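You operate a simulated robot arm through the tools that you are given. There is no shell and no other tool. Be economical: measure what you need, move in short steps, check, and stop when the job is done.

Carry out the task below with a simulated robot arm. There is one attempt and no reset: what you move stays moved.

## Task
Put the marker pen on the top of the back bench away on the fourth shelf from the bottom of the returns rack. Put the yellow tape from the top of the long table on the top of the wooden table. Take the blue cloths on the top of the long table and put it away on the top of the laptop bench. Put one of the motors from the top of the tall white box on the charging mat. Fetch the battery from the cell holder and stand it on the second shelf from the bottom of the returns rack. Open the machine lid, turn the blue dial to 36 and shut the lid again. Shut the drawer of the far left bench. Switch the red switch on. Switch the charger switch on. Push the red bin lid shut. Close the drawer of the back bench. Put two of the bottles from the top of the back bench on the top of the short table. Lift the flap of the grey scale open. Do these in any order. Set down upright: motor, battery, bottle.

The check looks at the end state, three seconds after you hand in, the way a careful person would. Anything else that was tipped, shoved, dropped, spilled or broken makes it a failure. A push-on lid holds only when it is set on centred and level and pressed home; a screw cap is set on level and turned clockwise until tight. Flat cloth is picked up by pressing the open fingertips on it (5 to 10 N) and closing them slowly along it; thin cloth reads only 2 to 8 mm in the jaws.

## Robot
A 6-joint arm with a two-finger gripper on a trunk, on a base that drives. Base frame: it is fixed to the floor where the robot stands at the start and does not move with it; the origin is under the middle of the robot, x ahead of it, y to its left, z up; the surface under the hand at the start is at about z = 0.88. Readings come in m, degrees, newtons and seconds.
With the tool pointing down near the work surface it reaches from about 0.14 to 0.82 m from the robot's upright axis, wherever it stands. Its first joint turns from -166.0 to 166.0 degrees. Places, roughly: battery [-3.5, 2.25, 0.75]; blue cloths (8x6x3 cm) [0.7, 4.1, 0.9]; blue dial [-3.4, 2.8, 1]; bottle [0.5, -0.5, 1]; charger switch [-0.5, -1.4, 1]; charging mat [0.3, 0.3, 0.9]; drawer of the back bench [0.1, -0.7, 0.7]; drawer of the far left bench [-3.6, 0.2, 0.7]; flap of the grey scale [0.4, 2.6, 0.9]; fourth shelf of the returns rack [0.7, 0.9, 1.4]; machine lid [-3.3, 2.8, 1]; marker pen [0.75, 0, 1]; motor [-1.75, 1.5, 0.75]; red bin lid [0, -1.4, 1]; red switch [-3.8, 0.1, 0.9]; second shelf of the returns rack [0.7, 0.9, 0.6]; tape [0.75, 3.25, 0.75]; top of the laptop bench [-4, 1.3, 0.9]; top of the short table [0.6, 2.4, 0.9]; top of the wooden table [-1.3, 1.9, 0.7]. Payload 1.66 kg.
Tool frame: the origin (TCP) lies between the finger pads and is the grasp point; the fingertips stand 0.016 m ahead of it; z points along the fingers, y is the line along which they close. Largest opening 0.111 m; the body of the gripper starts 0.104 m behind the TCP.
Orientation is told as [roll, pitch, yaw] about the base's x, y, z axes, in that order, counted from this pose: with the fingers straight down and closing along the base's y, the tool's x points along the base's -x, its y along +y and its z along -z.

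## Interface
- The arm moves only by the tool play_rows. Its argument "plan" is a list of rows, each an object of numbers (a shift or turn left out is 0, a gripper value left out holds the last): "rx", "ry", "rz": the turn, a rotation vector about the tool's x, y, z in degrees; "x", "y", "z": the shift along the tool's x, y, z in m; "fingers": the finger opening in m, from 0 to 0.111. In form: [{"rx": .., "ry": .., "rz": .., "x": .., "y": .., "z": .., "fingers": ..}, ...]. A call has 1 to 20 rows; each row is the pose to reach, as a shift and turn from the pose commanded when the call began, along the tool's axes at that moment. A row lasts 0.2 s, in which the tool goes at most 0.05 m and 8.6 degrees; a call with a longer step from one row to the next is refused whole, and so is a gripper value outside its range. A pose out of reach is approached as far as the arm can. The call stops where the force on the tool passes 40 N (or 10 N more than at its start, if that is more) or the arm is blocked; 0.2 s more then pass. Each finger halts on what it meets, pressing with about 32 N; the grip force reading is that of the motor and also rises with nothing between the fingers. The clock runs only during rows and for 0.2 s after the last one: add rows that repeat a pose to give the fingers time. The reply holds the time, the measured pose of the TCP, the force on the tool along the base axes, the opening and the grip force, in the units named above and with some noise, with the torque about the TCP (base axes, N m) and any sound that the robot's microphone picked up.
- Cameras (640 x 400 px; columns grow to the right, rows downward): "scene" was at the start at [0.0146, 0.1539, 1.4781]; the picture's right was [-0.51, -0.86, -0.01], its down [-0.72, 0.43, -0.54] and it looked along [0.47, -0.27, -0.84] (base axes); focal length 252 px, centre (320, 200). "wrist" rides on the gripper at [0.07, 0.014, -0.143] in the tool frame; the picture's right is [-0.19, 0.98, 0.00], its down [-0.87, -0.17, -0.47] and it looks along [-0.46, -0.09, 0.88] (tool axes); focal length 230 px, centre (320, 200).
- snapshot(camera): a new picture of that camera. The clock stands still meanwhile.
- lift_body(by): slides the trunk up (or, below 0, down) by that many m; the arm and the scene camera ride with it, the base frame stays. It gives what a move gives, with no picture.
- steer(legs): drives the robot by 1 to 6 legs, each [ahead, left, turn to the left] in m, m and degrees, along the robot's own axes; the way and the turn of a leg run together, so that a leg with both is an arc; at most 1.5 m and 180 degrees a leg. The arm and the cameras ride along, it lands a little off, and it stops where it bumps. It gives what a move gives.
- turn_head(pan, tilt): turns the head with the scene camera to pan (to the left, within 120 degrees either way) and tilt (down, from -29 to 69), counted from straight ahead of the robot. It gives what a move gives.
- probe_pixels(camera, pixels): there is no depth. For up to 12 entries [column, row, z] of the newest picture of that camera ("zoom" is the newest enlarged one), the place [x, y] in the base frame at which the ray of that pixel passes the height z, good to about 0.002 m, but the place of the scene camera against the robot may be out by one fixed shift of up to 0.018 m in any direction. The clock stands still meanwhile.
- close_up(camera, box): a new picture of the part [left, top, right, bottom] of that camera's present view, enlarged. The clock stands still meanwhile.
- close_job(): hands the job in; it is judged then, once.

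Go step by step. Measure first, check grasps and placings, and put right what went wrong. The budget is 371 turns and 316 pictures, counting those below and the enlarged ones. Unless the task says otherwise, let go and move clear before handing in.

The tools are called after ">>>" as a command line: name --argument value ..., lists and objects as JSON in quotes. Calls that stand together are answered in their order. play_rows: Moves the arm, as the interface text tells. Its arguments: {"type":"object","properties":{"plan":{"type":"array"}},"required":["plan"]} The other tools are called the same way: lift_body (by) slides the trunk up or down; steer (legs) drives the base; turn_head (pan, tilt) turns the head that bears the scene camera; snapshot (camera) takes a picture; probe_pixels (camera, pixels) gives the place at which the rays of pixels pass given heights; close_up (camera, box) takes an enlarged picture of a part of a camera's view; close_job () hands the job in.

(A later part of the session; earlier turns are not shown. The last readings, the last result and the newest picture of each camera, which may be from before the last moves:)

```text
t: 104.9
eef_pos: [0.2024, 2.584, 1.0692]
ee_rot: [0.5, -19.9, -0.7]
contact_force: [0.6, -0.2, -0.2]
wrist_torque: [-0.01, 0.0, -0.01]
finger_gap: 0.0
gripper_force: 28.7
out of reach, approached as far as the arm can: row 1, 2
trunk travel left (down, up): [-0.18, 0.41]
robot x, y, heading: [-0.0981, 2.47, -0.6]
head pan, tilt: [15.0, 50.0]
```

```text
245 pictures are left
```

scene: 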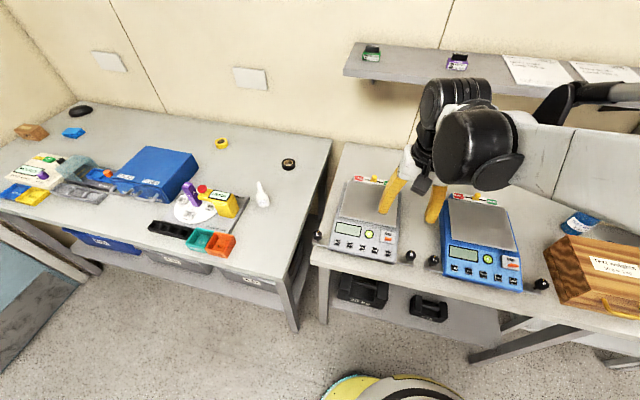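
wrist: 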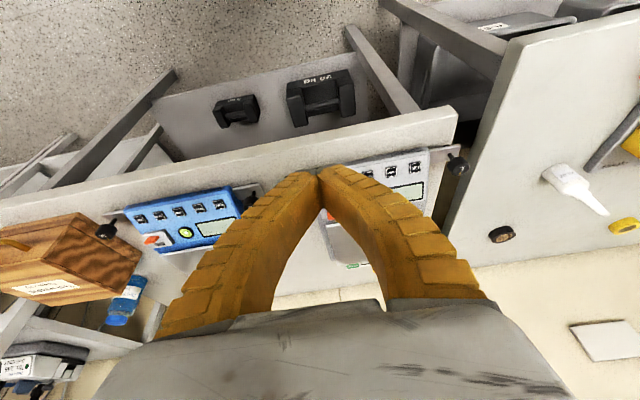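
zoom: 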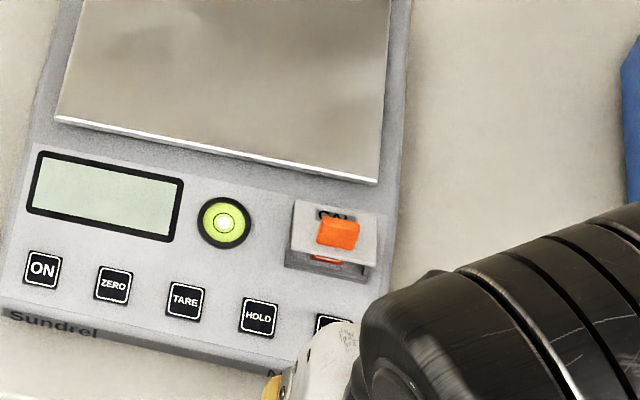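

Now I see it: the lid is raised about 38° over a small box with a red button beneath. Pinching the lid's free edge with the hand pitched forward (closing axis up-down) and swinging it up is natural, so I'll back the base off and reorient the hand.

>>> steer --legs '[[-0.22, 0, 0]]'

>>> play_rows --plan '[{"ry": 7}, {"ry": 14}, {"ry": 20}]'

>>> play_rows --plan '[{"rz": 8}, {"rz": 16}, {"rz": 24}, {"rz": 32}, {"rz": 40}, {"rz": 48}, {"rz": 56}, {"rz": 64}, {"rz": 72}, {"rz": 80}, {"rz": 89}]'

>>> play_rows --plan '[{"rx": -8}, {"rx": -16, "y": 0.03}, {"rx": -24, "y": 0.06}, {"rx": -32, "y": 0.09}, {"rx": -40, "y": 0.12}, {"rx": -48, "y": 0.15}, {"rx": -52, "y": 0.18, "fingers": 0.03}]'

>>> snapshot --camera "wrist"

>>> snapshot --camera "scene"

```text
t: 106.6
eef_pos: [-0.0168, 2.5883, 1.0687]
ee_rot: [0.6, -19.8, -0.7]
contact_force: [0.1, 0.0, 0.3]
wrist_torque: [0.02, -0.01, 0.0]
finger_gap: 0.0002
gripper_force: 28.9
trunk travel left (down, up): [-0.18, 0.41]
robot x, y, heading: [-0.319, 2.4718, -0.8]
head pan, tilt: [15.0, 50.0]
```

```text
t: 107.4
eef_pos: [-0.0161, 2.5871, 1.0684]
ee_rot: [0.6, 0.3, -0.5]
contact_force: [-0.3, -0.7, -0.2]
wrist_torque: [-0.01, 0.01, -0.03]
finger_gap: 0.0002
gripper_force: 28.8
trunk travel left (down, up): [-0.18, 0.41]
robot x, y, heading: [-0.3179, 2.4761, -0.2]
head pan, tilt: [15.0, 50.0]
```

```text
refused: row 11 steps farther than a row can; nothing moved
```

```text
t: 109.0
eef_pos: [-0.0148, 2.7677, 1.0697]
ee_rot: [52.4, 0.1, -0.5]
contact_force: [-0.2, 0.8, -0.3]
wrist_torque: [0.0, -0.01, -0.02]
finger_gap: 0.033
gripper_force: 2.4
trunk travel left (down, up): [-0.18, 0.41]
robot x, y, heading: [-0.3131, 2.4743, -0.4]
head pan, tilt: [15.0, 50.0]
```

```text
244 pictures are left
```

wrist: 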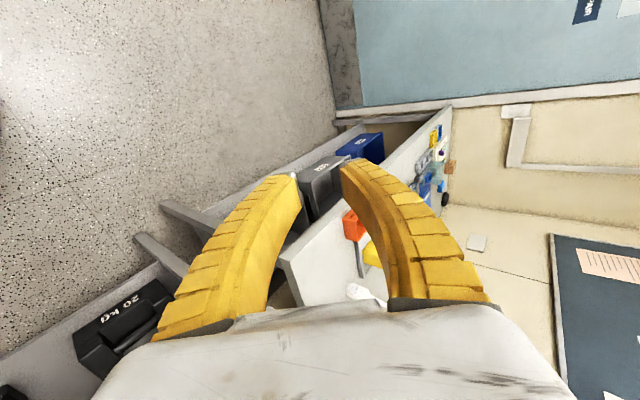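

```text
243 pictures are left
```

scene: 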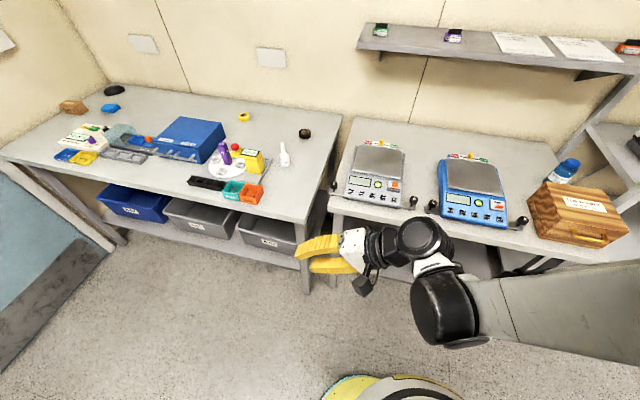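

One rotation step was refused, so the hand tilted sideways instead. I'll swing it by -90° about the vertical now.

>>> play_rows --plan '[{"ry": -6.4, "rz": 5.0}, {"ry": -12.8, "rz": 10.0}, {"ry": -19.2, "rz": 15.0}, {"ry": -25.6, "rz": 20.0}, {"ry": -32, "rz": 25.0}, {"ry": -38.4, "rz": 30.0}, {"ry": -44.8, "rz": 35.0}, {"ry": -51.2, "rz": 40.0}, {"ry": -57.6, "rz": 45.0}, {"ry": -64, "rz": 50.0}, {"ry": -70.4, "rz": 55.0}, {"ry": -70.4, "rz": 55.0}]'

>>> snapshot --camera "wrist"

```text
t: 111.6
eef_pos: [-0.0151, 2.7685, 1.0691]
ee_rot: [51.9, 0.5, -90.0]
contact_force: [0.8, -0.2, -0.6]
wrist_torque: [-0.01, 0.01, -0.02]
finger_gap: 0.0325
gripper_force: 1.9
trunk travel left (down, up): [-0.18, 0.41]
robot x, y, heading: [-0.3136, 2.4737, -0.6]
head pan, tilt: [15.0, 50.0]
```

```text
242 pictures are left
```

wrist: 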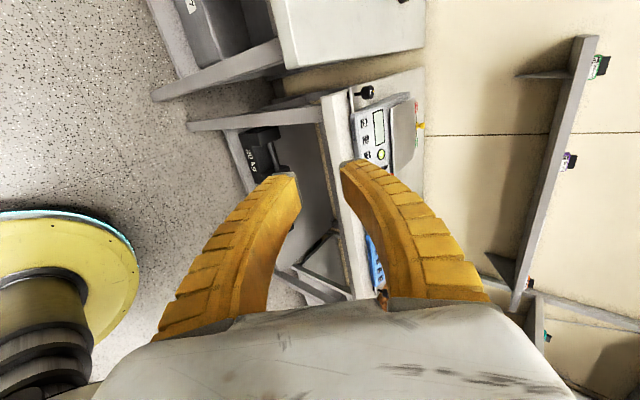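

Orientation is right: roll 52, yaw -90. I'll move to a pre-pose in line with the lid's edge.

>>> play_rows --plan '[{"x": -0.019, "y": 0.0153, "z": 0.0327}, {"x": -0.038, "y": 0.0307, "z": 0.0654}, {"x": -0.057, "y": 0.046, "z": 0.0981}, {"x": -0.076, "y": 0.0614, "z": 0.1308}, {"x": -0.095, "y": 0.0767, "z": 0.1635}, {"x": -0.114, "y": 0.092, "z": 0.1962}, {"x": -0.133, "y": 0.1074, "z": 0.2289}, {"x": -0.152, "y": 0.1227, "z": 0.2616}, {"x": -0.171, "y": 0.1381, "z": 0.2943}, {"x": -0.1895, "y": 0.1534, "z": 0.327}, {"x": -0.1895, "y": 0.1534, "z": 0.327}]'

>>> snapshot --camera "wrist"

>>> close_up --camera "scene" --box '[330, 120, 474, 210]'

```text
t: 114.0
eef_pos: [0.3388, 2.5798, 0.9863]
ee_rot: [51.7, 0.5, -89.8]
contact_force: [0.1, -0.3, -0.8]
wrist_torque: [-0.01, 0.01, -0.02]
finger_gap: 0.0326
gripper_force: 2.0
out of reach, approached as far as the arm can: row 4, 5, 6, 7
trunk travel left (down, up): [-0.18, 0.41]
robot x, y, heading: [-0.3195, 2.4764, -0.5]
head pan, tilt: [15.0, 50.0]
```

```text
241 pictures are left
```

wrist: 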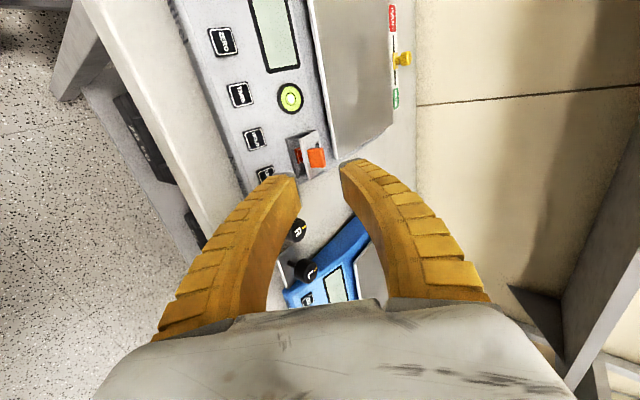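

```text
4.44 times, centred on (402, 165) of scene
```

zoom: 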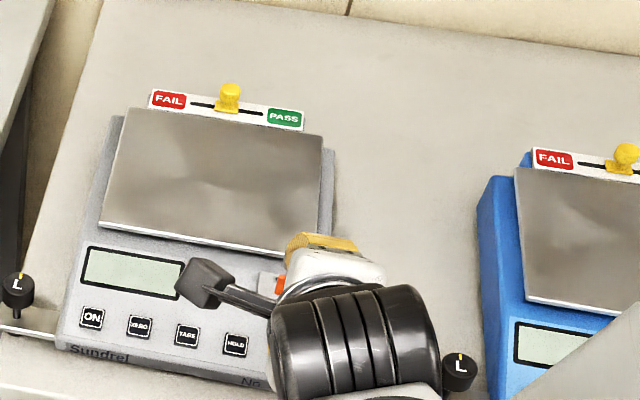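

>>> close_up --camera "wrist" --box '[272, 115, 368, 190]'

```text
5.33 times, centred on (320, 152) of wrist
```

zoom: 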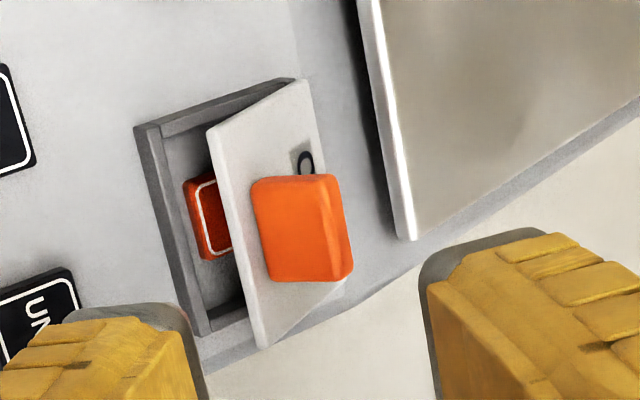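

>>> probe_pixels --camera "zoom" --pixels '[[140, 130, 0.904], [200, 332, 0.904], [295, 82, 0.904], [345, 285, 0.904], [208, 130, 0.92], [208, 130, 0.925], [262, 345, 0.92], [262, 345, 0.925], [262, 345, 0.915]]'

```text
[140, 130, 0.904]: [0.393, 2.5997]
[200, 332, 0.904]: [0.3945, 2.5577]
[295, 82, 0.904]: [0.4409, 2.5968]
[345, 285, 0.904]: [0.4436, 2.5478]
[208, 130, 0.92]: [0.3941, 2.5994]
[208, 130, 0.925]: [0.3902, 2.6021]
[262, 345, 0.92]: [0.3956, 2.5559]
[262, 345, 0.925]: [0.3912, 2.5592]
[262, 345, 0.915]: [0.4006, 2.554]
```

The lid is up only about 22°, with its edge near (0.396, z 0.919), so there isn't room for a finger beneath yet. I'll lean the hand back 15° and, with closed fingers, push the tall orange handle from the front along the lid's arc.

>>> play_rows --plan '[{"rx": 8, "fingers": 0.0}, {"rx": 16}, {"rx": 24}, {"rx": 32}, {"rx": 40}, {"rx": 48}, {"rx": 56}, {"rx": 64}, {"rx": 67}, {"rx": 67}]'

>>> snapshot --camera "wrist"

```text
t: 116.2
eef_pos: [0.3377, 2.5789, 0.9864]
ee_rot: [-15.3, 0.5, -89.8]
contact_force: [0.0, 0.4, 0.3]
wrist_torque: [0.0, -0.01, -0.03]
finger_gap: 0.0
gripper_force: 28.4
trunk travel left (down, up): [-0.18, 0.41]
robot x, y, heading: [-0.3166, 2.4682, -0.8]
head pan, tilt: [15.0, 50.0]
```

```text
238 pictures are left
```

wrist: 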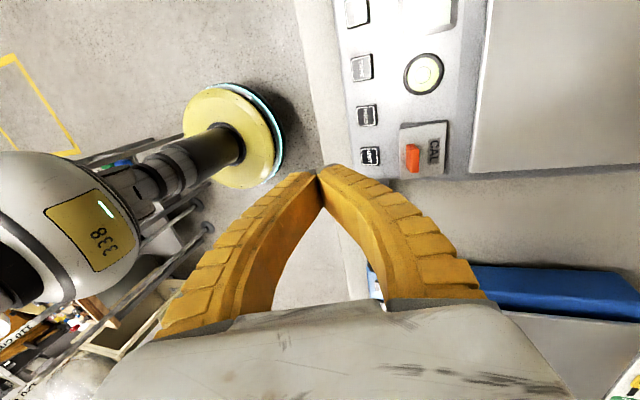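

>>> play_rows --plan '[{"y": 0.0249, "z": 0.0258}, {"y": 0.0473, "z": 0.0322}, {"y": 0.062, "z": 0.0293}, {"y": 0.062, "z": 0.0293}]'

>>> close_up --camera "wrist" --box '[240, 90, 432, 210]'

```text
t: 117.2
eef_pos: [0.386, 2.5792, 0.9471]
ee_rot: [-15.2, 0.4, -89.8]
contact_force: [-31.6, -1.4, 24.0]
wrist_torque: [-0.05, -0.08, -0.12]
finger_gap: 0.0
gripper_force: 27.8
trunk travel left (down, up): [-0.18, 0.41]
robot x, y, heading: [-0.3214, 2.4726, -0.5]
head pan, tilt: [15.0, 50.0]
```

```text
3.33 times, centred on (336, 150) of wrist
```

zoom: 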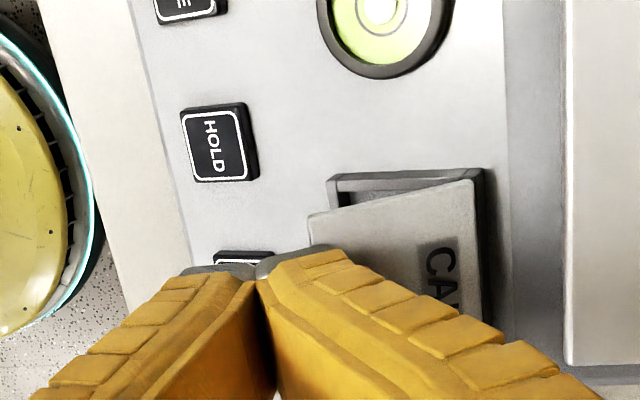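

The closed tips met the lid's edge at about (0.392, z 0.929). That means the lid is nearer 33° and there is enough gap for one finger. I'll go back to the forward tilt with the fingers open 0.06 and slip just the lower finger under the lid.

>>> play_rows --plan '[{"y": -0.025, "z": -0.017}, {"y": -0.0503, "z": -0.0331}, {"rx": -8, "y": -0.0503, "z": -0.0331, "fingers": 0.06}, {"rx": -16, "y": -0.0503, "z": -0.0331}, {"rx": -24, "y": -0.0503, "z": -0.0331}, {"rx": -32, "y": -0.0503, "z": -0.0331}, {"rx": -40, "y": -0.0503, "z": -0.0331}, {"rx": -48, "y": -0.0503, "z": -0.0331}, {"rx": -56, "y": -0.0503, "z": -0.0331}, {"rx": -64, "y": -0.0503, "z": -0.0331}, {"rx": -67, "y": -0.0503, "z": -0.0331}, {"rx": -67, "y": -0.0503, "z": -0.0331}]'

>>> snapshot --camera "wrist"

>>> close_up --camera "wrist" --box '[272, 105, 368, 180]'

```text
t: 119.8
eef_pos: [0.351, 2.5788, 0.9873]
ee_rot: [51.8, 0.5, -89.8]
contact_force: [0.3, 0.3, 1.0]
wrist_torque: [-0.04, -0.01, 0.02]
finger_gap: 0.0623
gripper_force: 1.0
trunk travel left (down, up): [-0.18, 0.41]
robot x, y, heading: [-0.3143, 2.4714, -0.6]
head pan, tilt: [15.0, 50.0]
```

```text
236 pictures are left
```

wrist: 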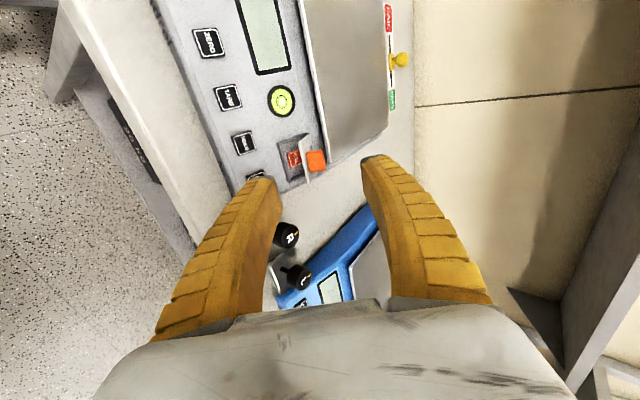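

```text
5.33 times, centred on (320, 142) of wrist
```

zoom: 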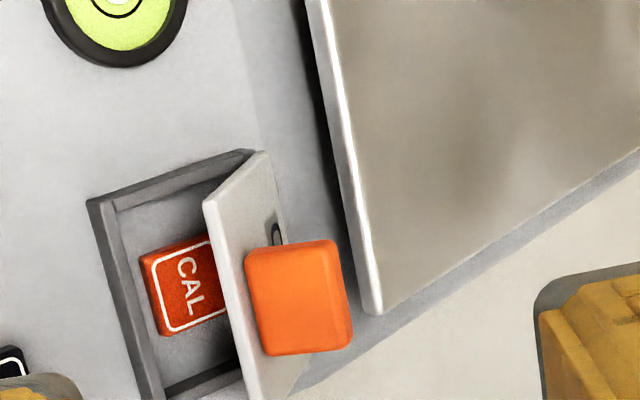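

The last push raised the lid further, and the red CAL button is now plainly visible under it. I'll probe the edge again.

>>> probe_pixels --camera "zoom" --pixels '[[90, 200, 0.904], [203, 203, 0.92], [203, 203, 0.93], [203, 203, 0.935], [250, 152, 0.906], [260, 155, 0.906], [255, 392, 0.93]]'

```text
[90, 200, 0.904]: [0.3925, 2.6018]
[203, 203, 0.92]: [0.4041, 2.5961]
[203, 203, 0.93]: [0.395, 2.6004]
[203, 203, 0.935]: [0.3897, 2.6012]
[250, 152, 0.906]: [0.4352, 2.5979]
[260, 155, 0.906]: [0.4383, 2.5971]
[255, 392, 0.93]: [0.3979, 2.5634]
```

>>> play_rows --plan '[{"y": 0.0069, "z": 0.02}, {"y": 0.0069, "z": 0.045}, {"y": 0.0069, "z": 0.058}, {"y": 0.0069, "z": 0.064}, {"y": 0.0069, "z": 0.0695}, {"y": 0.0069, "z": 0.0695}]'

>>> close_up --camera "wrist" --box '[230, 90, 390, 190]'

```text
t: 121.2
eef_pos: [0.4093, 2.5805, 0.9507]
ee_rot: [51.8, 0.5, -89.8]
contact_force: [0.1, -0.9, 0.2]
wrist_torque: [0.0, 0.0, 0.0]
finger_gap: 0.0621
gripper_force: 0.9
trunk travel left (down, up): [-0.18, 0.41]
robot x, y, heading: [-0.3196, 2.4724, -0.8]
head pan, tilt: [15.0, 50.0]
```

```text
4.00 times, centred on (310, 140) of wrist
```

zoom: 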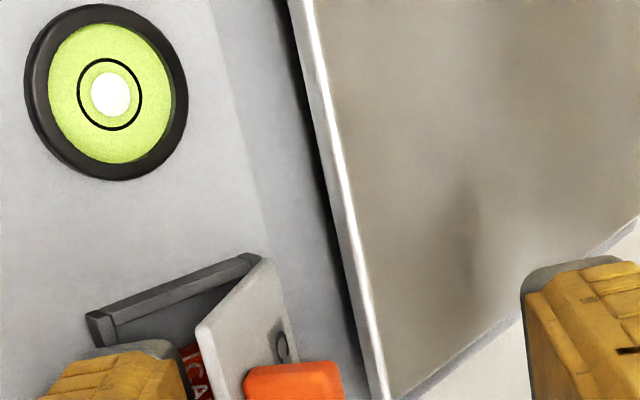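

The lower finger sits in the gap under the lid without touching. I'll swing the hand about the hinge to raise the lid.

>>> play_rows --plan '[{"rx": 8, "y": 0.0064, "z": 0.0032}, {"rx": 16, "y": 0.0124, "z": 0.0072}, {"rx": 24, "y": 0.0178, "z": 0.012}, {"rx": 32, "y": 0.0224, "z": 0.0175}, {"rx": 40, "y": 0.0262, "z": 0.0235}, {"rx": 40, "y": 0.0262, "z": 0.0235}]'

>>> close_up --camera "wrist" --box '[230, 90, 390, 190]'

>>> close_up --camera "scene" --box '[330, 120, 474, 210]'

```text
t: 122.6
eef_pos: [0.4438, 2.5805, 0.9557]
ee_rot: [11.7, 0.5, -89.8]
contact_force: [-0.7, 0.1, -0.6]
wrist_torque: [-0.01, -0.01, 0.01]
finger_gap: 0.0619
gripper_force: 1.2
trunk travel left (down, up): [-0.18, 0.41]
robot x, y, heading: [-0.3165, 2.4708, -0.6]
head pan, tilt: [15.0, 50.0]
```

```text
4.00 times, centred on (310, 140) of wrist
```

zoom: 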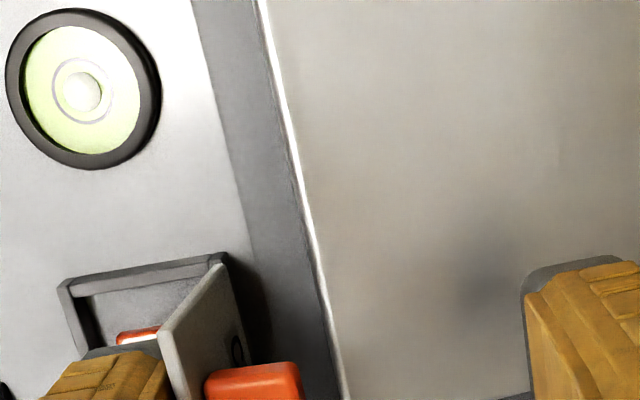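

```text
4.44 times, centred on (402, 165) of scene
```

zoom: 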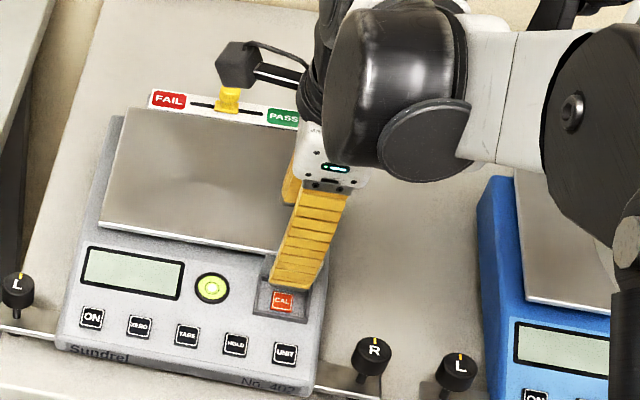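

The lid is up about 65°. I'll push it onward towards the back.

>>> play_rows --plan '[{"y": 0.01, "z": 0.0}, {"y": 0.02, "z": 0.001}, {"y": 0.03, "z": 0.002}, {"y": 0.037, "z": 0.003}, {"y": 0.037, "z": 0.003}]'

>>> close_up --camera "wrist" --box '[230, 90, 390, 190]'

>>> close_up --camera "scene" --box '[330, 120, 474, 210]'

```text
t: 123.5
eef_pos: [0.4666, 2.5806, 0.9611]
ee_rot: [11.3, 0.4, -89.8]
contact_force: [-35.1, -4.0, -6.6]
wrist_torque: [0.09, 0.06, 0.12]
finger_gap: 0.0877
gripper_force: 20.2
trunk travel left (down, up): [-0.18, 0.41]
robot x, y, heading: [-0.3173, 2.4723, -0.5]
head pan, tilt: [15.0, 50.0]
stopped in row 4: the force on the tool passed its limit at 42 N (the readings are from after the stop); the commanded pose is now the measured one
```

```text
4.00 times, centred on (310, 140) of wrist
```

zoom: 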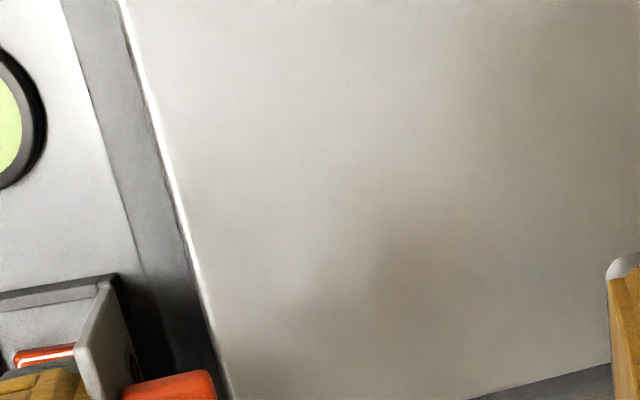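

```text
4.44 times, centred on (402, 165) of scene
```

zoom: 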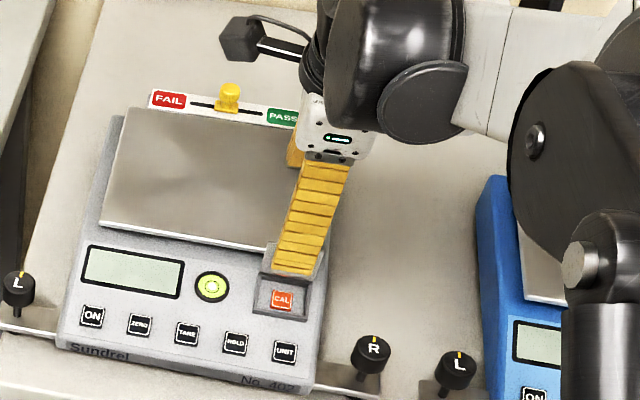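

The lid has reached its stop at 42 N and the scale hasn't shifted (R knob still at (373,355)). I'll ease off, go up and back, and check that the lid stays open.

>>> play_rows --plan '[{"y": -0.012, "fingers": 0.062}, {"y": -0.014, "z": -0.03}, {"y": -0.014, "z": -0.07}, {"y": -0.03, "z": -0.11}, {"y": -0.07, "z": -0.14}, {"y": -0.11, "z": -0.15}, {"y": -0.15, "z": -0.15}, {"y": -0.19, "z": -0.15}]'

>>> close_up --camera "scene" --box '[370, 160, 434, 200]'

>>> snapshot --camera "scene"

```text
t: 125.3
eef_pos: [0.2553, 2.5776, 1.0663]
ee_rot: [11.5, 0.4, -89.8]
contact_force: [0.3, -0.5, -0.6]
wrist_torque: [0.03, -0.03, -0.01]
finger_gap: 0.0638
gripper_force: 1.0
trunk travel left (down, up): [-0.18, 0.41]
robot x, y, heading: [-0.3194, 2.4705, -0.4]
head pan, tilt: [15.0, 50.0]
```

```text
10.00 times, centred on (402, 180) of scene
```

zoom: 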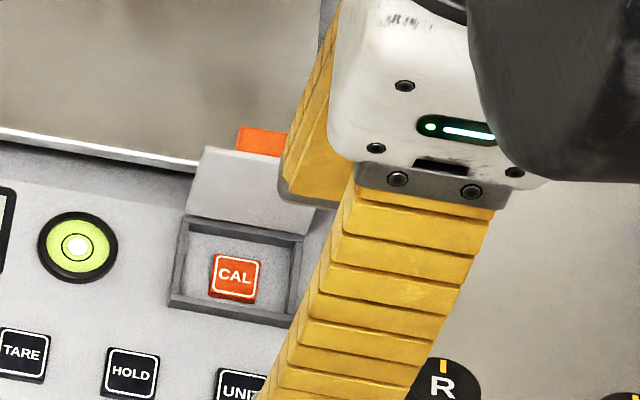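

```text
228 pictures are left
```

scene: 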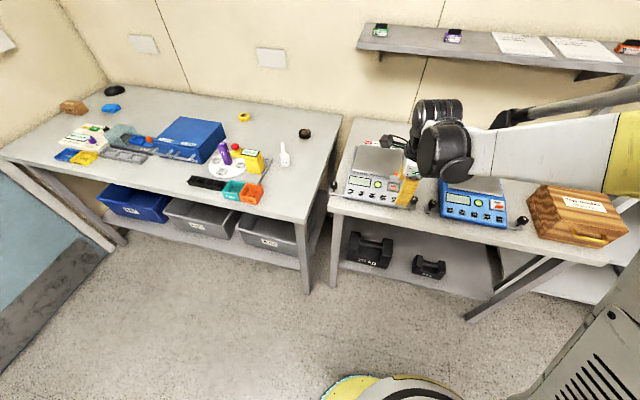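

The flap stands open against its stop. Now the yellow tape at (243,117) on the long table: I'll probe its place and the table edges.

>>> probe_pixels --camera "scene" --pixels '[[243, 119, 0.87], [310, 220, 0.86], [5, 155, 0.86], [342, 115, 0.86], [112, 108, 0.87], [284, 160, 0.86], [255, 200, 0.86]]'

>>> close_up --camera "scene" --box '[40, 80, 340, 230]'

```text
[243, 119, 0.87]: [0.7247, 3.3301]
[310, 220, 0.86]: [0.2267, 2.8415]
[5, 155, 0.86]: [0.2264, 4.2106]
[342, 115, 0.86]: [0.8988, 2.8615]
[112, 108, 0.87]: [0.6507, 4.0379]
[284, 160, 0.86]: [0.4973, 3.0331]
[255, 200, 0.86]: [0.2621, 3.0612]
```

```text
2.13 times, centred on (190, 155) of scene
```

zoom: 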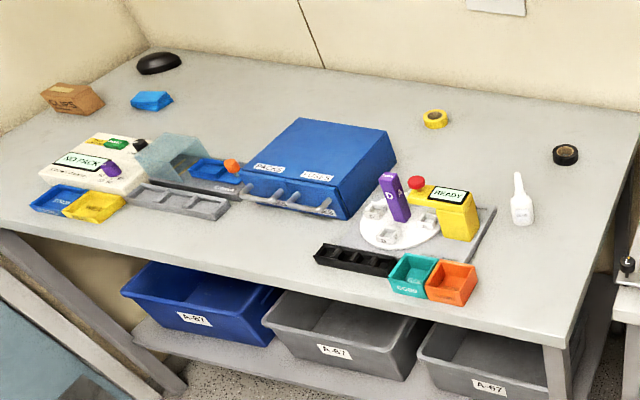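

The tape lies at about (0.725,3.33), and the blue cloth stack at (0.65,4.04). I'll straighten the hand to yaw 0 and drive in front of the tape.

>>> play_rows --plan '[{"rx": 6, "fingers": 0.1}, {"rx": 11.5, "z": -0.04}]'

>>> play_rows --plan '[{"rz": -8}, {"rz": -16}, {"rz": -24}, {"rz": -32}, {"rz": -40}, {"rz": -48}, {"rz": -56}, {"rz": -64}, {"rz": -72}, {"rz": -80}, {"rz": -88}, {"rz": -90}]'

>>> steer --legs '[[0, 0.8, 0], [0.34, 0, 0]]'

>>> snapshot --camera "wrist"

>>> turn_head --pan 10 --tilt 50

>>> snapshot --camera "scene"

```text
t: 125.9
eef_pos: [0.247, 2.5786, 1.1063]
ee_rot: [-0.1, 0.5, -89.9]
contact_force: [0.4, 0.2, 0.0]
wrist_torque: [0.0, 0.01, 0.01]
finger_gap: 0.1008
gripper_force: 0.3
trunk travel left (down, up): [-0.18, 0.41]
robot x, y, heading: [-0.3172, 2.4732, -0.2]
head pan, tilt: [15.0, 50.0]
```

```text
t: 128.5
eef_pos: [0.249, 2.5782, 1.1081]
ee_rot: [0.4, -0.1, 0.3]
contact_force: [0.1, -1.1, 0.4]
wrist_torque: [0.02, 0.03, 0.02]
finger_gap: 0.1005
gripper_force: 0.1
trunk travel left (down, up): [-0.18, 0.41]
robot x, y, heading: [-0.3178, 2.4742, -0.9]
head pan, tilt: [15.0, 50.0]
```

```text
t: 134.6
eef_pos: [0.5919, 3.3832, 1.1067]
ee_rot: [0.4, 0.0, 0.5]
contact_force: [-0.2, 0.2, 0.6]
wrist_torque: [-0.01, 0.01, 0.04]
finger_gap: 0.1005
gripper_force: 0.4
trunk travel left (down, up): [-0.18, 0.41]
robot x, y, heading: [0.0253, 3.2757, -0.3]
head pan, tilt: [15.0, 50.0]
```

```text
226 pictures are left
```

wrist: 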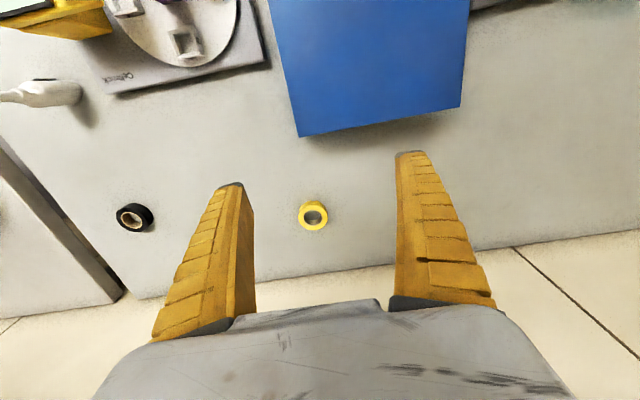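

```text
t: 135.3
eef_pos: [0.592, 3.3834, 1.1073]
ee_rot: [0.4, 0.0, 0.3]
contact_force: [0.3, 0.4, 0.1]
wrist_torque: [-0.02, -0.03, 0.02]
finger_gap: 0.1006
gripper_force: 0.1
trunk travel left (down, up): [-0.18, 0.41]
robot x, y, heading: [0.0276, 3.2732, -0.6]
head pan, tilt: [10.0, 50.0]
```

```text
225 pictures are left
```

scene: 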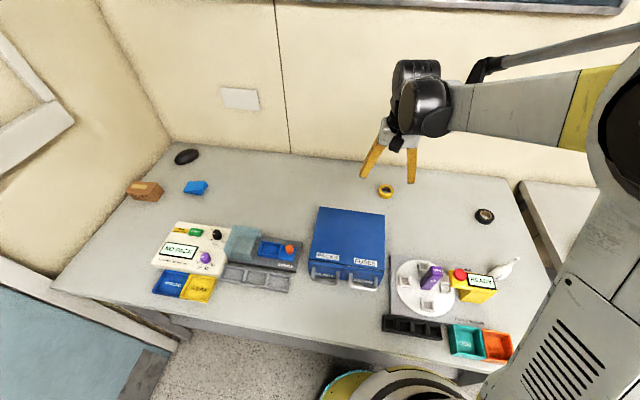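

>>> probe_pixels --camera "wrist" --pixels '[[313, 215, 0.87], [313, 215, 0.88], [299, 214, 0.87], [327, 213, 0.87]]'

>>> probe_pixels --camera "scene" --pixels '[[386, 191, 0.87], [386, 191, 0.88], [386, 191, 0.86]]'

```text
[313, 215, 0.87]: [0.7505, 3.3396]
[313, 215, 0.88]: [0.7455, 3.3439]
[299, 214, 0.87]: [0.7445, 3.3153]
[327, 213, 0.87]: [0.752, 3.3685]
```

```text
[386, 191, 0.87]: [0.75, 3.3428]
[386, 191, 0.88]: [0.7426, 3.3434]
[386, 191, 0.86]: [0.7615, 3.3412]
```

>>> play_rows --plan '[{"x": -0.04, "y": -0.01, "z": 0.02, "fingers": 0.08}, {"x": -0.08, "y": -0.02, "z": 0.04}, {"x": -0.12, "y": -0.03, "z": 0.06}, {"x": -0.156, "y": -0.041, "z": 0.09}, {"x": -0.156, "y": -0.041, "z": 0.13}, {"x": -0.156, "y": -0.041, "z": 0.17}, {"x": -0.156, "y": -0.041, "z": 0.17}]'

>>> snapshot --camera "wrist"

```text
t: 136.9
eef_pos: [0.7466, 3.3459, 0.9374]
ee_rot: [0.5, 0.1, 0.5]
contact_force: [0.6, 0.6, 0.2]
wrist_torque: [-0.01, 0.0, 0.03]
finger_gap: 0.0816
gripper_force: 1.0
trunk travel left (down, up): [-0.18, 0.41]
robot x, y, heading: [0.0228, 3.2758, -0.7]
head pan, tilt: [10.0, 50.0]
```

```text
224 pictures are left
```

wrist: 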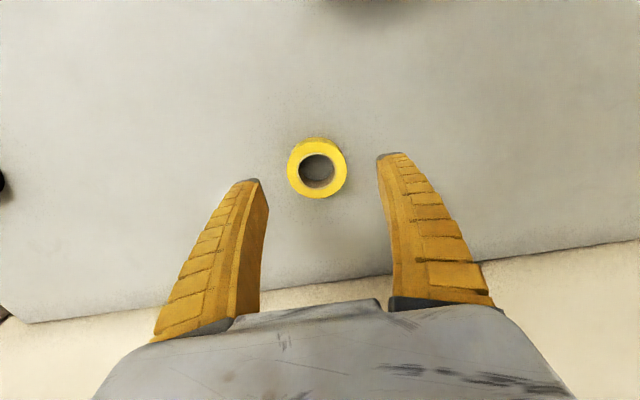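

>>> probe_pixels --camera "wrist" --pixels '[[317, 170, 0.88], [317, 170, 0.87]]'

>>> play_rows --plan '[{"z": 0.03}, {"z": 0.045}, {"z": 0.053}, {"z": 0.057}, {"z": 0.057}]'

```text
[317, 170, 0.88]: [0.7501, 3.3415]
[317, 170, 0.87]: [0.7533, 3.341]
```

```text
t: 138.1
eef_pos: [0.7484, 3.345, 0.8788]
ee_rot: [0.4, 0.0, 0.3]
contact_force: [0.2, 0.1, 0.3]
wrist_torque: [0.02, -0.01, -0.06]
finger_gap: 0.0813
gripper_force: 0.6
trunk travel left (down, up): [-0.18, 0.41]
robot x, y, heading: [0.0257, 3.2754, -0.6]
head pan, tilt: [10.0, 50.0]
```

>>> play_rows --plan '[{"z": 0.003}, {"z": 0.003, "fingers": 0.02}, {"z": 0.003}, {"z": 0.003}, {"z": 0.003}, {"z": -0.03}, {"z": -0.07}]'

>>> snapshot --camera "wrist"

```text
t: 139.7
eef_pos: [0.7471, 3.3444, 0.9504]
ee_rot: [0.4, 0.1, 0.4]
contact_force: [-0.3, 0.2, -0.4]
wrist_torque: [-0.01, 0.0, 0.01]
finger_gap: 0.0471
gripper_force: 32.3
trunk travel left (down, up): [-0.18, 0.41]
robot x, y, heading: [0.0241, 3.2744, -0.6]
head pan, tilt: [10.0, 50.0]
```

```text
223 pictures are left
```

wrist: 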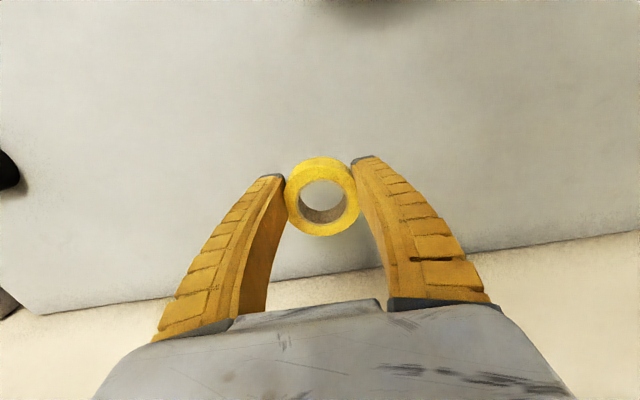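

The tape is held at 47 mm. I'll lift, pull in, back away and turn round to look for the wooden table.

>>> play_rows --plan '[{"x": 0.02, "z": -0.04}, {"x": 0.05, "z": -0.08}, {"x": 0.08, "z": -0.11}, {"x": 0.11, "z": -0.14}, {"x": 0.15, "z": -0.17}, {"x": 0.19, "z": -0.2}, {"x": 0.23, "z": -0.2}, {"x": 0.27, "z": -0.2}, {"x": 0.31, "z": -0.2}, {"x": 0.35, "z": -0.2}, {"x": 0.37, "y": -0.02, "z": -0.2}]'

>>> steer --legs '[[-0.4, 0, 0]]'

>>> turn_head --pan 120 --tilt 20

>>> snapshot --camera "scene"

>>> turn_head --pan -120 --tilt 25

>>> snapshot --camera "scene"

```text
t: 142.1
eef_pos: [0.3757, 3.3212, 1.1498]
ee_rot: [0.3, -0.1, 0.4]
contact_force: [0.1, 0.1, -0.1]
wrist_torque: [0.0, 0.02, 0.02]
finger_gap: 0.0462
gripper_force: 32.1
trunk travel left (down, up): [-0.18, 0.41]
robot x, y, heading: [0.0257, 3.2765, -0.3]
head pan, tilt: [10.0, 50.0]
```

```text
t: 144.6
eef_pos: [-0.0263, 3.3245, 1.15]
ee_rot: [0.4, 0.0, 0.5]
contact_force: [-0.9, 0.0, -0.3]
wrist_torque: [0.01, -0.03, 0.0]
finger_gap: 0.0456
gripper_force: 31.8
trunk travel left (down, up): [-0.18, 0.41]
robot x, y, heading: [-0.3746, 3.2776, -0.4]
head pan, tilt: [10.0, 50.0]
```

```text
t: 146.5
eef_pos: [-0.0263, 3.3233, 1.1495]
ee_rot: [0.4, 0.0, 0.5]
contact_force: [0.2, 0.4, -0.9]
wrist_torque: [0.0, -0.01, -0.02]
finger_gap: 0.0454
gripper_force: 32.1
trunk travel left (down, up): [-0.18, 0.41]
robot x, y, heading: [-0.3746, 3.2806, -0.1]
head pan, tilt: [120.0, 20.0]
```

```text
222 pictures are left
```

scene: 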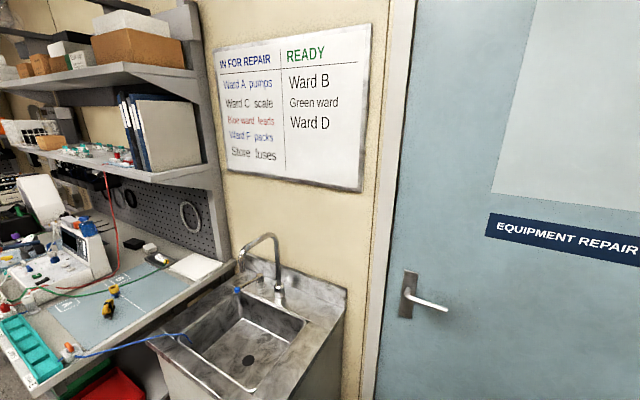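

```text
t: 149.9
eef_pos: [-0.0253, 3.3236, 1.1508]
ee_rot: [0.4, 0.0, 0.6]
contact_force: [-0.1, 0.9, -0.1]
wrist_torque: [0.02, -0.02, -0.02]
finger_gap: 0.0452
gripper_force: 32.2
trunk travel left (down, up): [-0.18, 0.41]
robot x, y, heading: [-0.3758, 3.2747, -0.4]
head pan, tilt: [-120.0, 25.0]
```

```text
221 pictures are left
```

scene: 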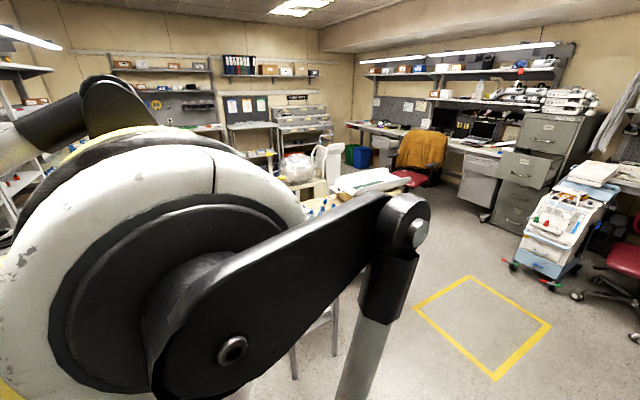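

>>> steer --legs '[[0, 0, -110]]'

>>> turn_head --pan 0 --tilt 25

>>> snapshot --camera "scene"

>>> turn_head --pan -60 --tilt 25

>>> snapshot --camera "scene"

```text
t: 154.9
eef_pos: [-0.4587, 2.9337, 1.1502]
ee_rot: [0.3, -0.1, -110.5]
contact_force: [0.1, 0.6, -0.3]
wrist_torque: [0.02, 0.02, 0.01]
finger_gap: 0.0444
gripper_force: 31.9
trunk travel left (down, up): [-0.18, 0.41]
robot x, y, heading: [-0.3753, 3.2788, -111.3]
head pan, tilt: [-120.0, 25.0]
```

```text
t: 156.9
eef_pos: [-0.4601, 2.934, 1.1512]
ee_rot: [0.4, -0.1, -110.6]
contact_force: [-0.2, -0.2, -0.3]
wrist_torque: [0.02, 0.0, -0.02]
finger_gap: 0.0444
gripper_force: 31.9
trunk travel left (down, up): [-0.18, 0.41]
robot x, y, heading: [-0.375, 3.2807, -111.4]
head pan, tilt: [0.0, 25.0]
```

```text
220 pictures are left
```

scene: 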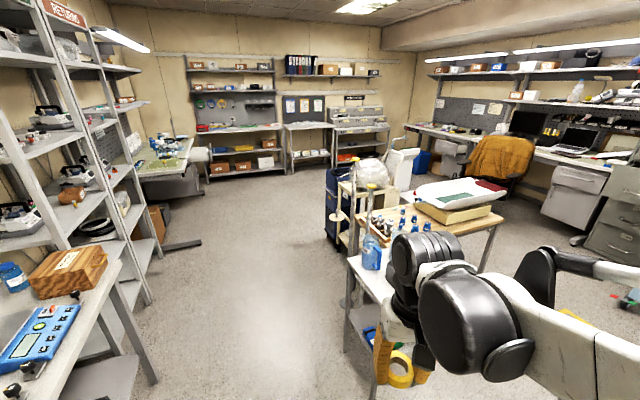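

```text
t: 158.2
eef_pos: [-0.4597, 2.9342, 1.1499]
ee_rot: [0.4, 0.0, -110.4]
contact_force: [1.0, 0.3, -0.9]
wrist_torque: [0.01, -0.01, -0.01]
finger_gap: 0.0445
gripper_force: 31.9
trunk travel left (down, up): [-0.18, 0.41]
robot x, y, heading: [-0.3756, 3.2774, -111.2]
head pan, tilt: [-60.0, 25.0]
```

```text
219 pictures are left
```

scene: 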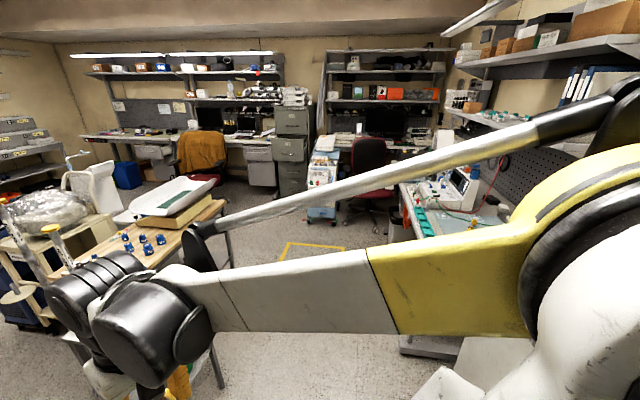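

>>> turn_head --pan -25 --tilt 25

>>> close_up --camera "scene" --box '[60, 80, 380, 280]'

>>> snapshot --camera "scene"

```text
t: 159.2
eef_pos: [-0.4592, 2.9328, 1.1504]
ee_rot: [0.4, 0.0, -110.6]
contact_force: [-0.7, -0.7, -0.4]
wrist_torque: [0.03, -0.01, 0.0]
finger_gap: 0.0446
gripper_force: 32.3
trunk travel left (down, up): [-0.18, 0.41]
robot x, y, heading: [-0.3767, 3.2769, -111.1]
head pan, tilt: [-25.0, 25.0]
```

```text
2.00 times, centred on (220, 180) of scene
```

zoom: 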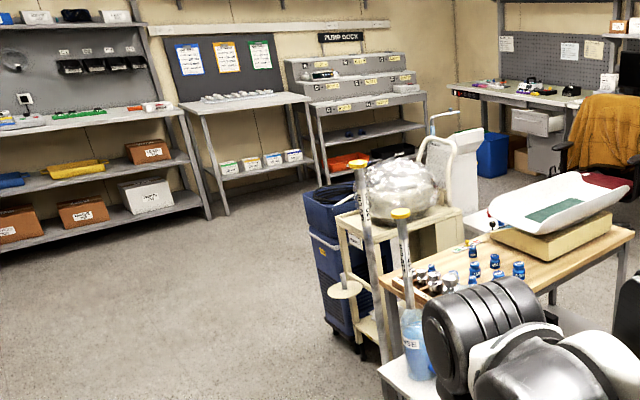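

```text
217 pictures are left
```

scene: 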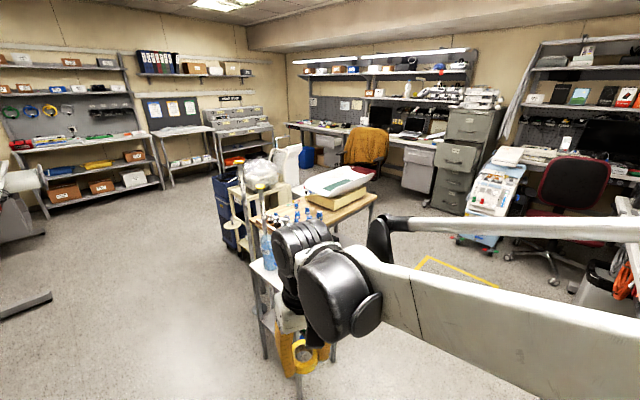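

>>> probe_pixels --camera "scene" --pixels '[[265, 358, 0.0], [299, 398, 0.0], [375, 195, 0.75], [256, 225, 0.75], [243, 260, 0.0], [335, 362, 0.0], [300, 212, 0.78], [262, 205, 0.9]]'

```text
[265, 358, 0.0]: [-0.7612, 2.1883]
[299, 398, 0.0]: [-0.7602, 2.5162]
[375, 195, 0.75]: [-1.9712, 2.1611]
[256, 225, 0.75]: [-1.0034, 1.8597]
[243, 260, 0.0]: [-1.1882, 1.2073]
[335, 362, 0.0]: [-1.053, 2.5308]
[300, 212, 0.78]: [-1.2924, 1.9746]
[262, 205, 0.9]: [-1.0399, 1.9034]
```

The small table stands at x -1.05 to -0.76, y 2.19–2.52, and the wooden table is beyond it. I'll drive round to its +y side, facing it.

>>> steer --legs '[[0, 0, 21], [0, -1.1, 0]]'

>>> turn_head --pan 15 --tilt 35

>>> snapshot --camera "scene"

>>> turn_head --pan -50 --tilt 25

>>> snapshot --camera "scene"

```text
t: 166.0
eef_pos: [-1.4377, 2.9279, 1.1499]
ee_rot: [0.4, 0.0, -89.0]
contact_force: [-0.1, -0.5, -0.2]
wrist_torque: [-0.01, -0.02, -0.02]
finger_gap: 0.0438
gripper_force: 31.9
trunk travel left (down, up): [-0.18, 0.41]
robot x, y, heading: [-1.4878, 3.2762, -89.8]
head pan, tilt: [-25.0, 25.0]
```

```text
t: 167.1
eef_pos: [-1.4389, 2.927, 1.1505]
ee_rot: [0.4, 0.0, -89.0]
contact_force: [0.7, -0.8, -0.9]
wrist_torque: [0.02, 0.02, 0.03]
finger_gap: 0.0439
gripper_force: 31.6
trunk travel left (down, up): [-0.18, 0.41]
robot x, y, heading: [-1.4877, 3.2754, -89.7]
head pan, tilt: [15.0, 35.0]
```

```text
216 pictures are left
```

scene: 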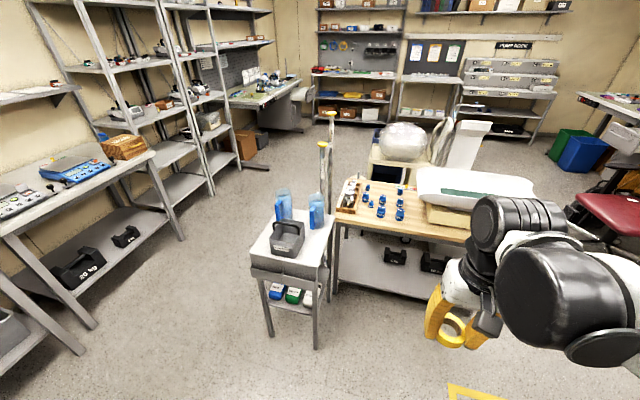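

```text
t: 168.4
eef_pos: [-1.4387, 2.9269, 1.1494]
ee_rot: [0.4, -0.1, -89.0]
contact_force: [-0.1, -0.7, -0.1]
wrist_torque: [0.02, -0.01, 0.0]
finger_gap: 0.0439
gripper_force: 31.9
trunk travel left (down, up): [-0.18, 0.41]
robot x, y, heading: [-1.4896, 3.2743, -89.7]
head pan, tilt: [-50.0, 25.0]
```

```text
215 pictures are left
```

scene: 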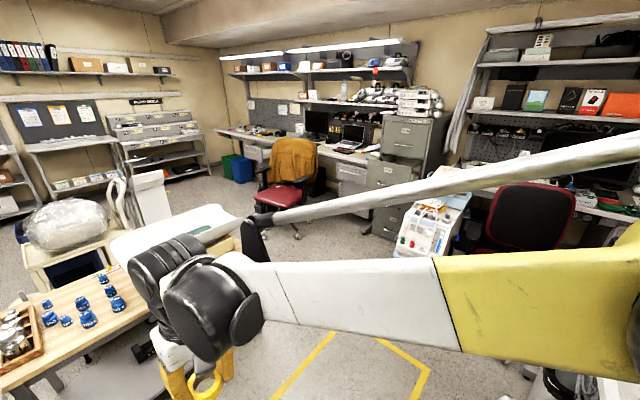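

>>> turn_head --pan -10 --tilt 30

>>> close_up --camera "scene" --box '[170, 80, 430, 250]'

>>> snapshot --camera "scene"

```text
t: 169.5
eef_pos: [-1.438, 2.9266, 1.1506]
ee_rot: [0.4, 0.0, -89.0]
contact_force: [-0.7, 0.0, 0.5]
wrist_torque: [0.0, 0.0, 0.01]
finger_gap: 0.0438
gripper_force: 31.8
trunk travel left (down, up): [-0.18, 0.41]
robot x, y, heading: [-1.4903, 3.2825, -89.8]
head pan, tilt: [-10.0, 30.0]
```

```text
2.35 times, centred on (300, 165) of scene
```

zoom: 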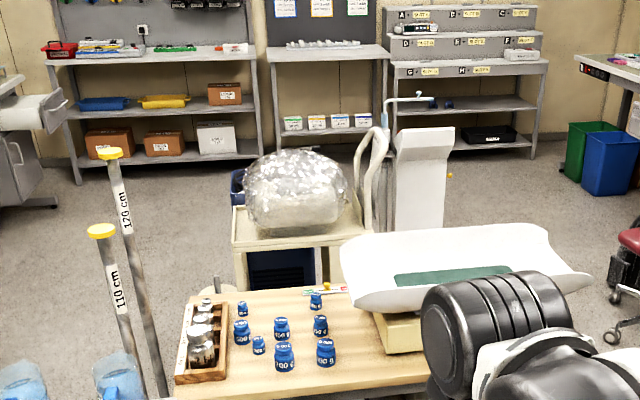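

```text
213 pictures are left
```

scene: 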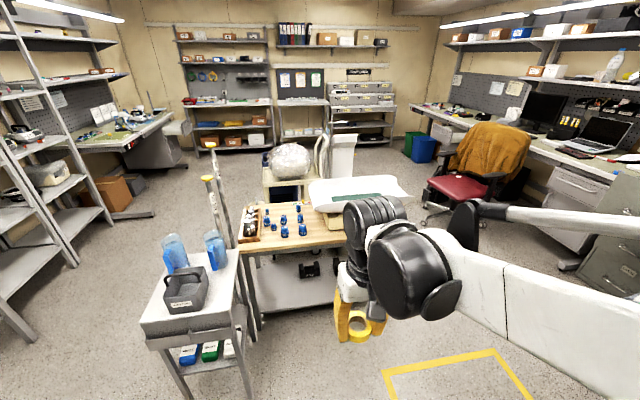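

>>> probe_pixels --camera "scene" --pixels '[[262, 322, 0.0], [246, 252, 0.7], [246, 252, 0.75], [246, 252, 0.8], [300, 245, 0.75], [264, 210, 0.75], [302, 232, 0.75], [330, 228, 0.75], [333, 235, 0.75], [318, 204, 0.75], [330, 212, 0.75]]'

>>> probe_pixels --camera "zoom" --pixels '[[425, 150, 0.9], [425, 150, 1.0], [420, 255, 0.3], [365, 345, 0.75], [325, 360, 0.75], [385, 345, 0.75]]'

```text
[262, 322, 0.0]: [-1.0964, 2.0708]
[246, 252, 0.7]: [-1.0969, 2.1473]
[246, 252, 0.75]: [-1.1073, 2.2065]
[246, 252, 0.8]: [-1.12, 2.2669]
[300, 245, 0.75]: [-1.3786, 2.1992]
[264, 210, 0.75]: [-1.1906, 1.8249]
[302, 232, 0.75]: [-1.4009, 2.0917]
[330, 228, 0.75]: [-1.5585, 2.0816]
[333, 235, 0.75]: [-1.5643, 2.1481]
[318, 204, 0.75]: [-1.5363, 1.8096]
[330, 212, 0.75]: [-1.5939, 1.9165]
```

```text
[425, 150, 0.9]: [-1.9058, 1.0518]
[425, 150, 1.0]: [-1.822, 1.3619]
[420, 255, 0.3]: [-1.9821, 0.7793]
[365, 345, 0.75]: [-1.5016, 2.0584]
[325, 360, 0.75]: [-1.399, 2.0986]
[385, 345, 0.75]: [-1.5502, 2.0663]
```

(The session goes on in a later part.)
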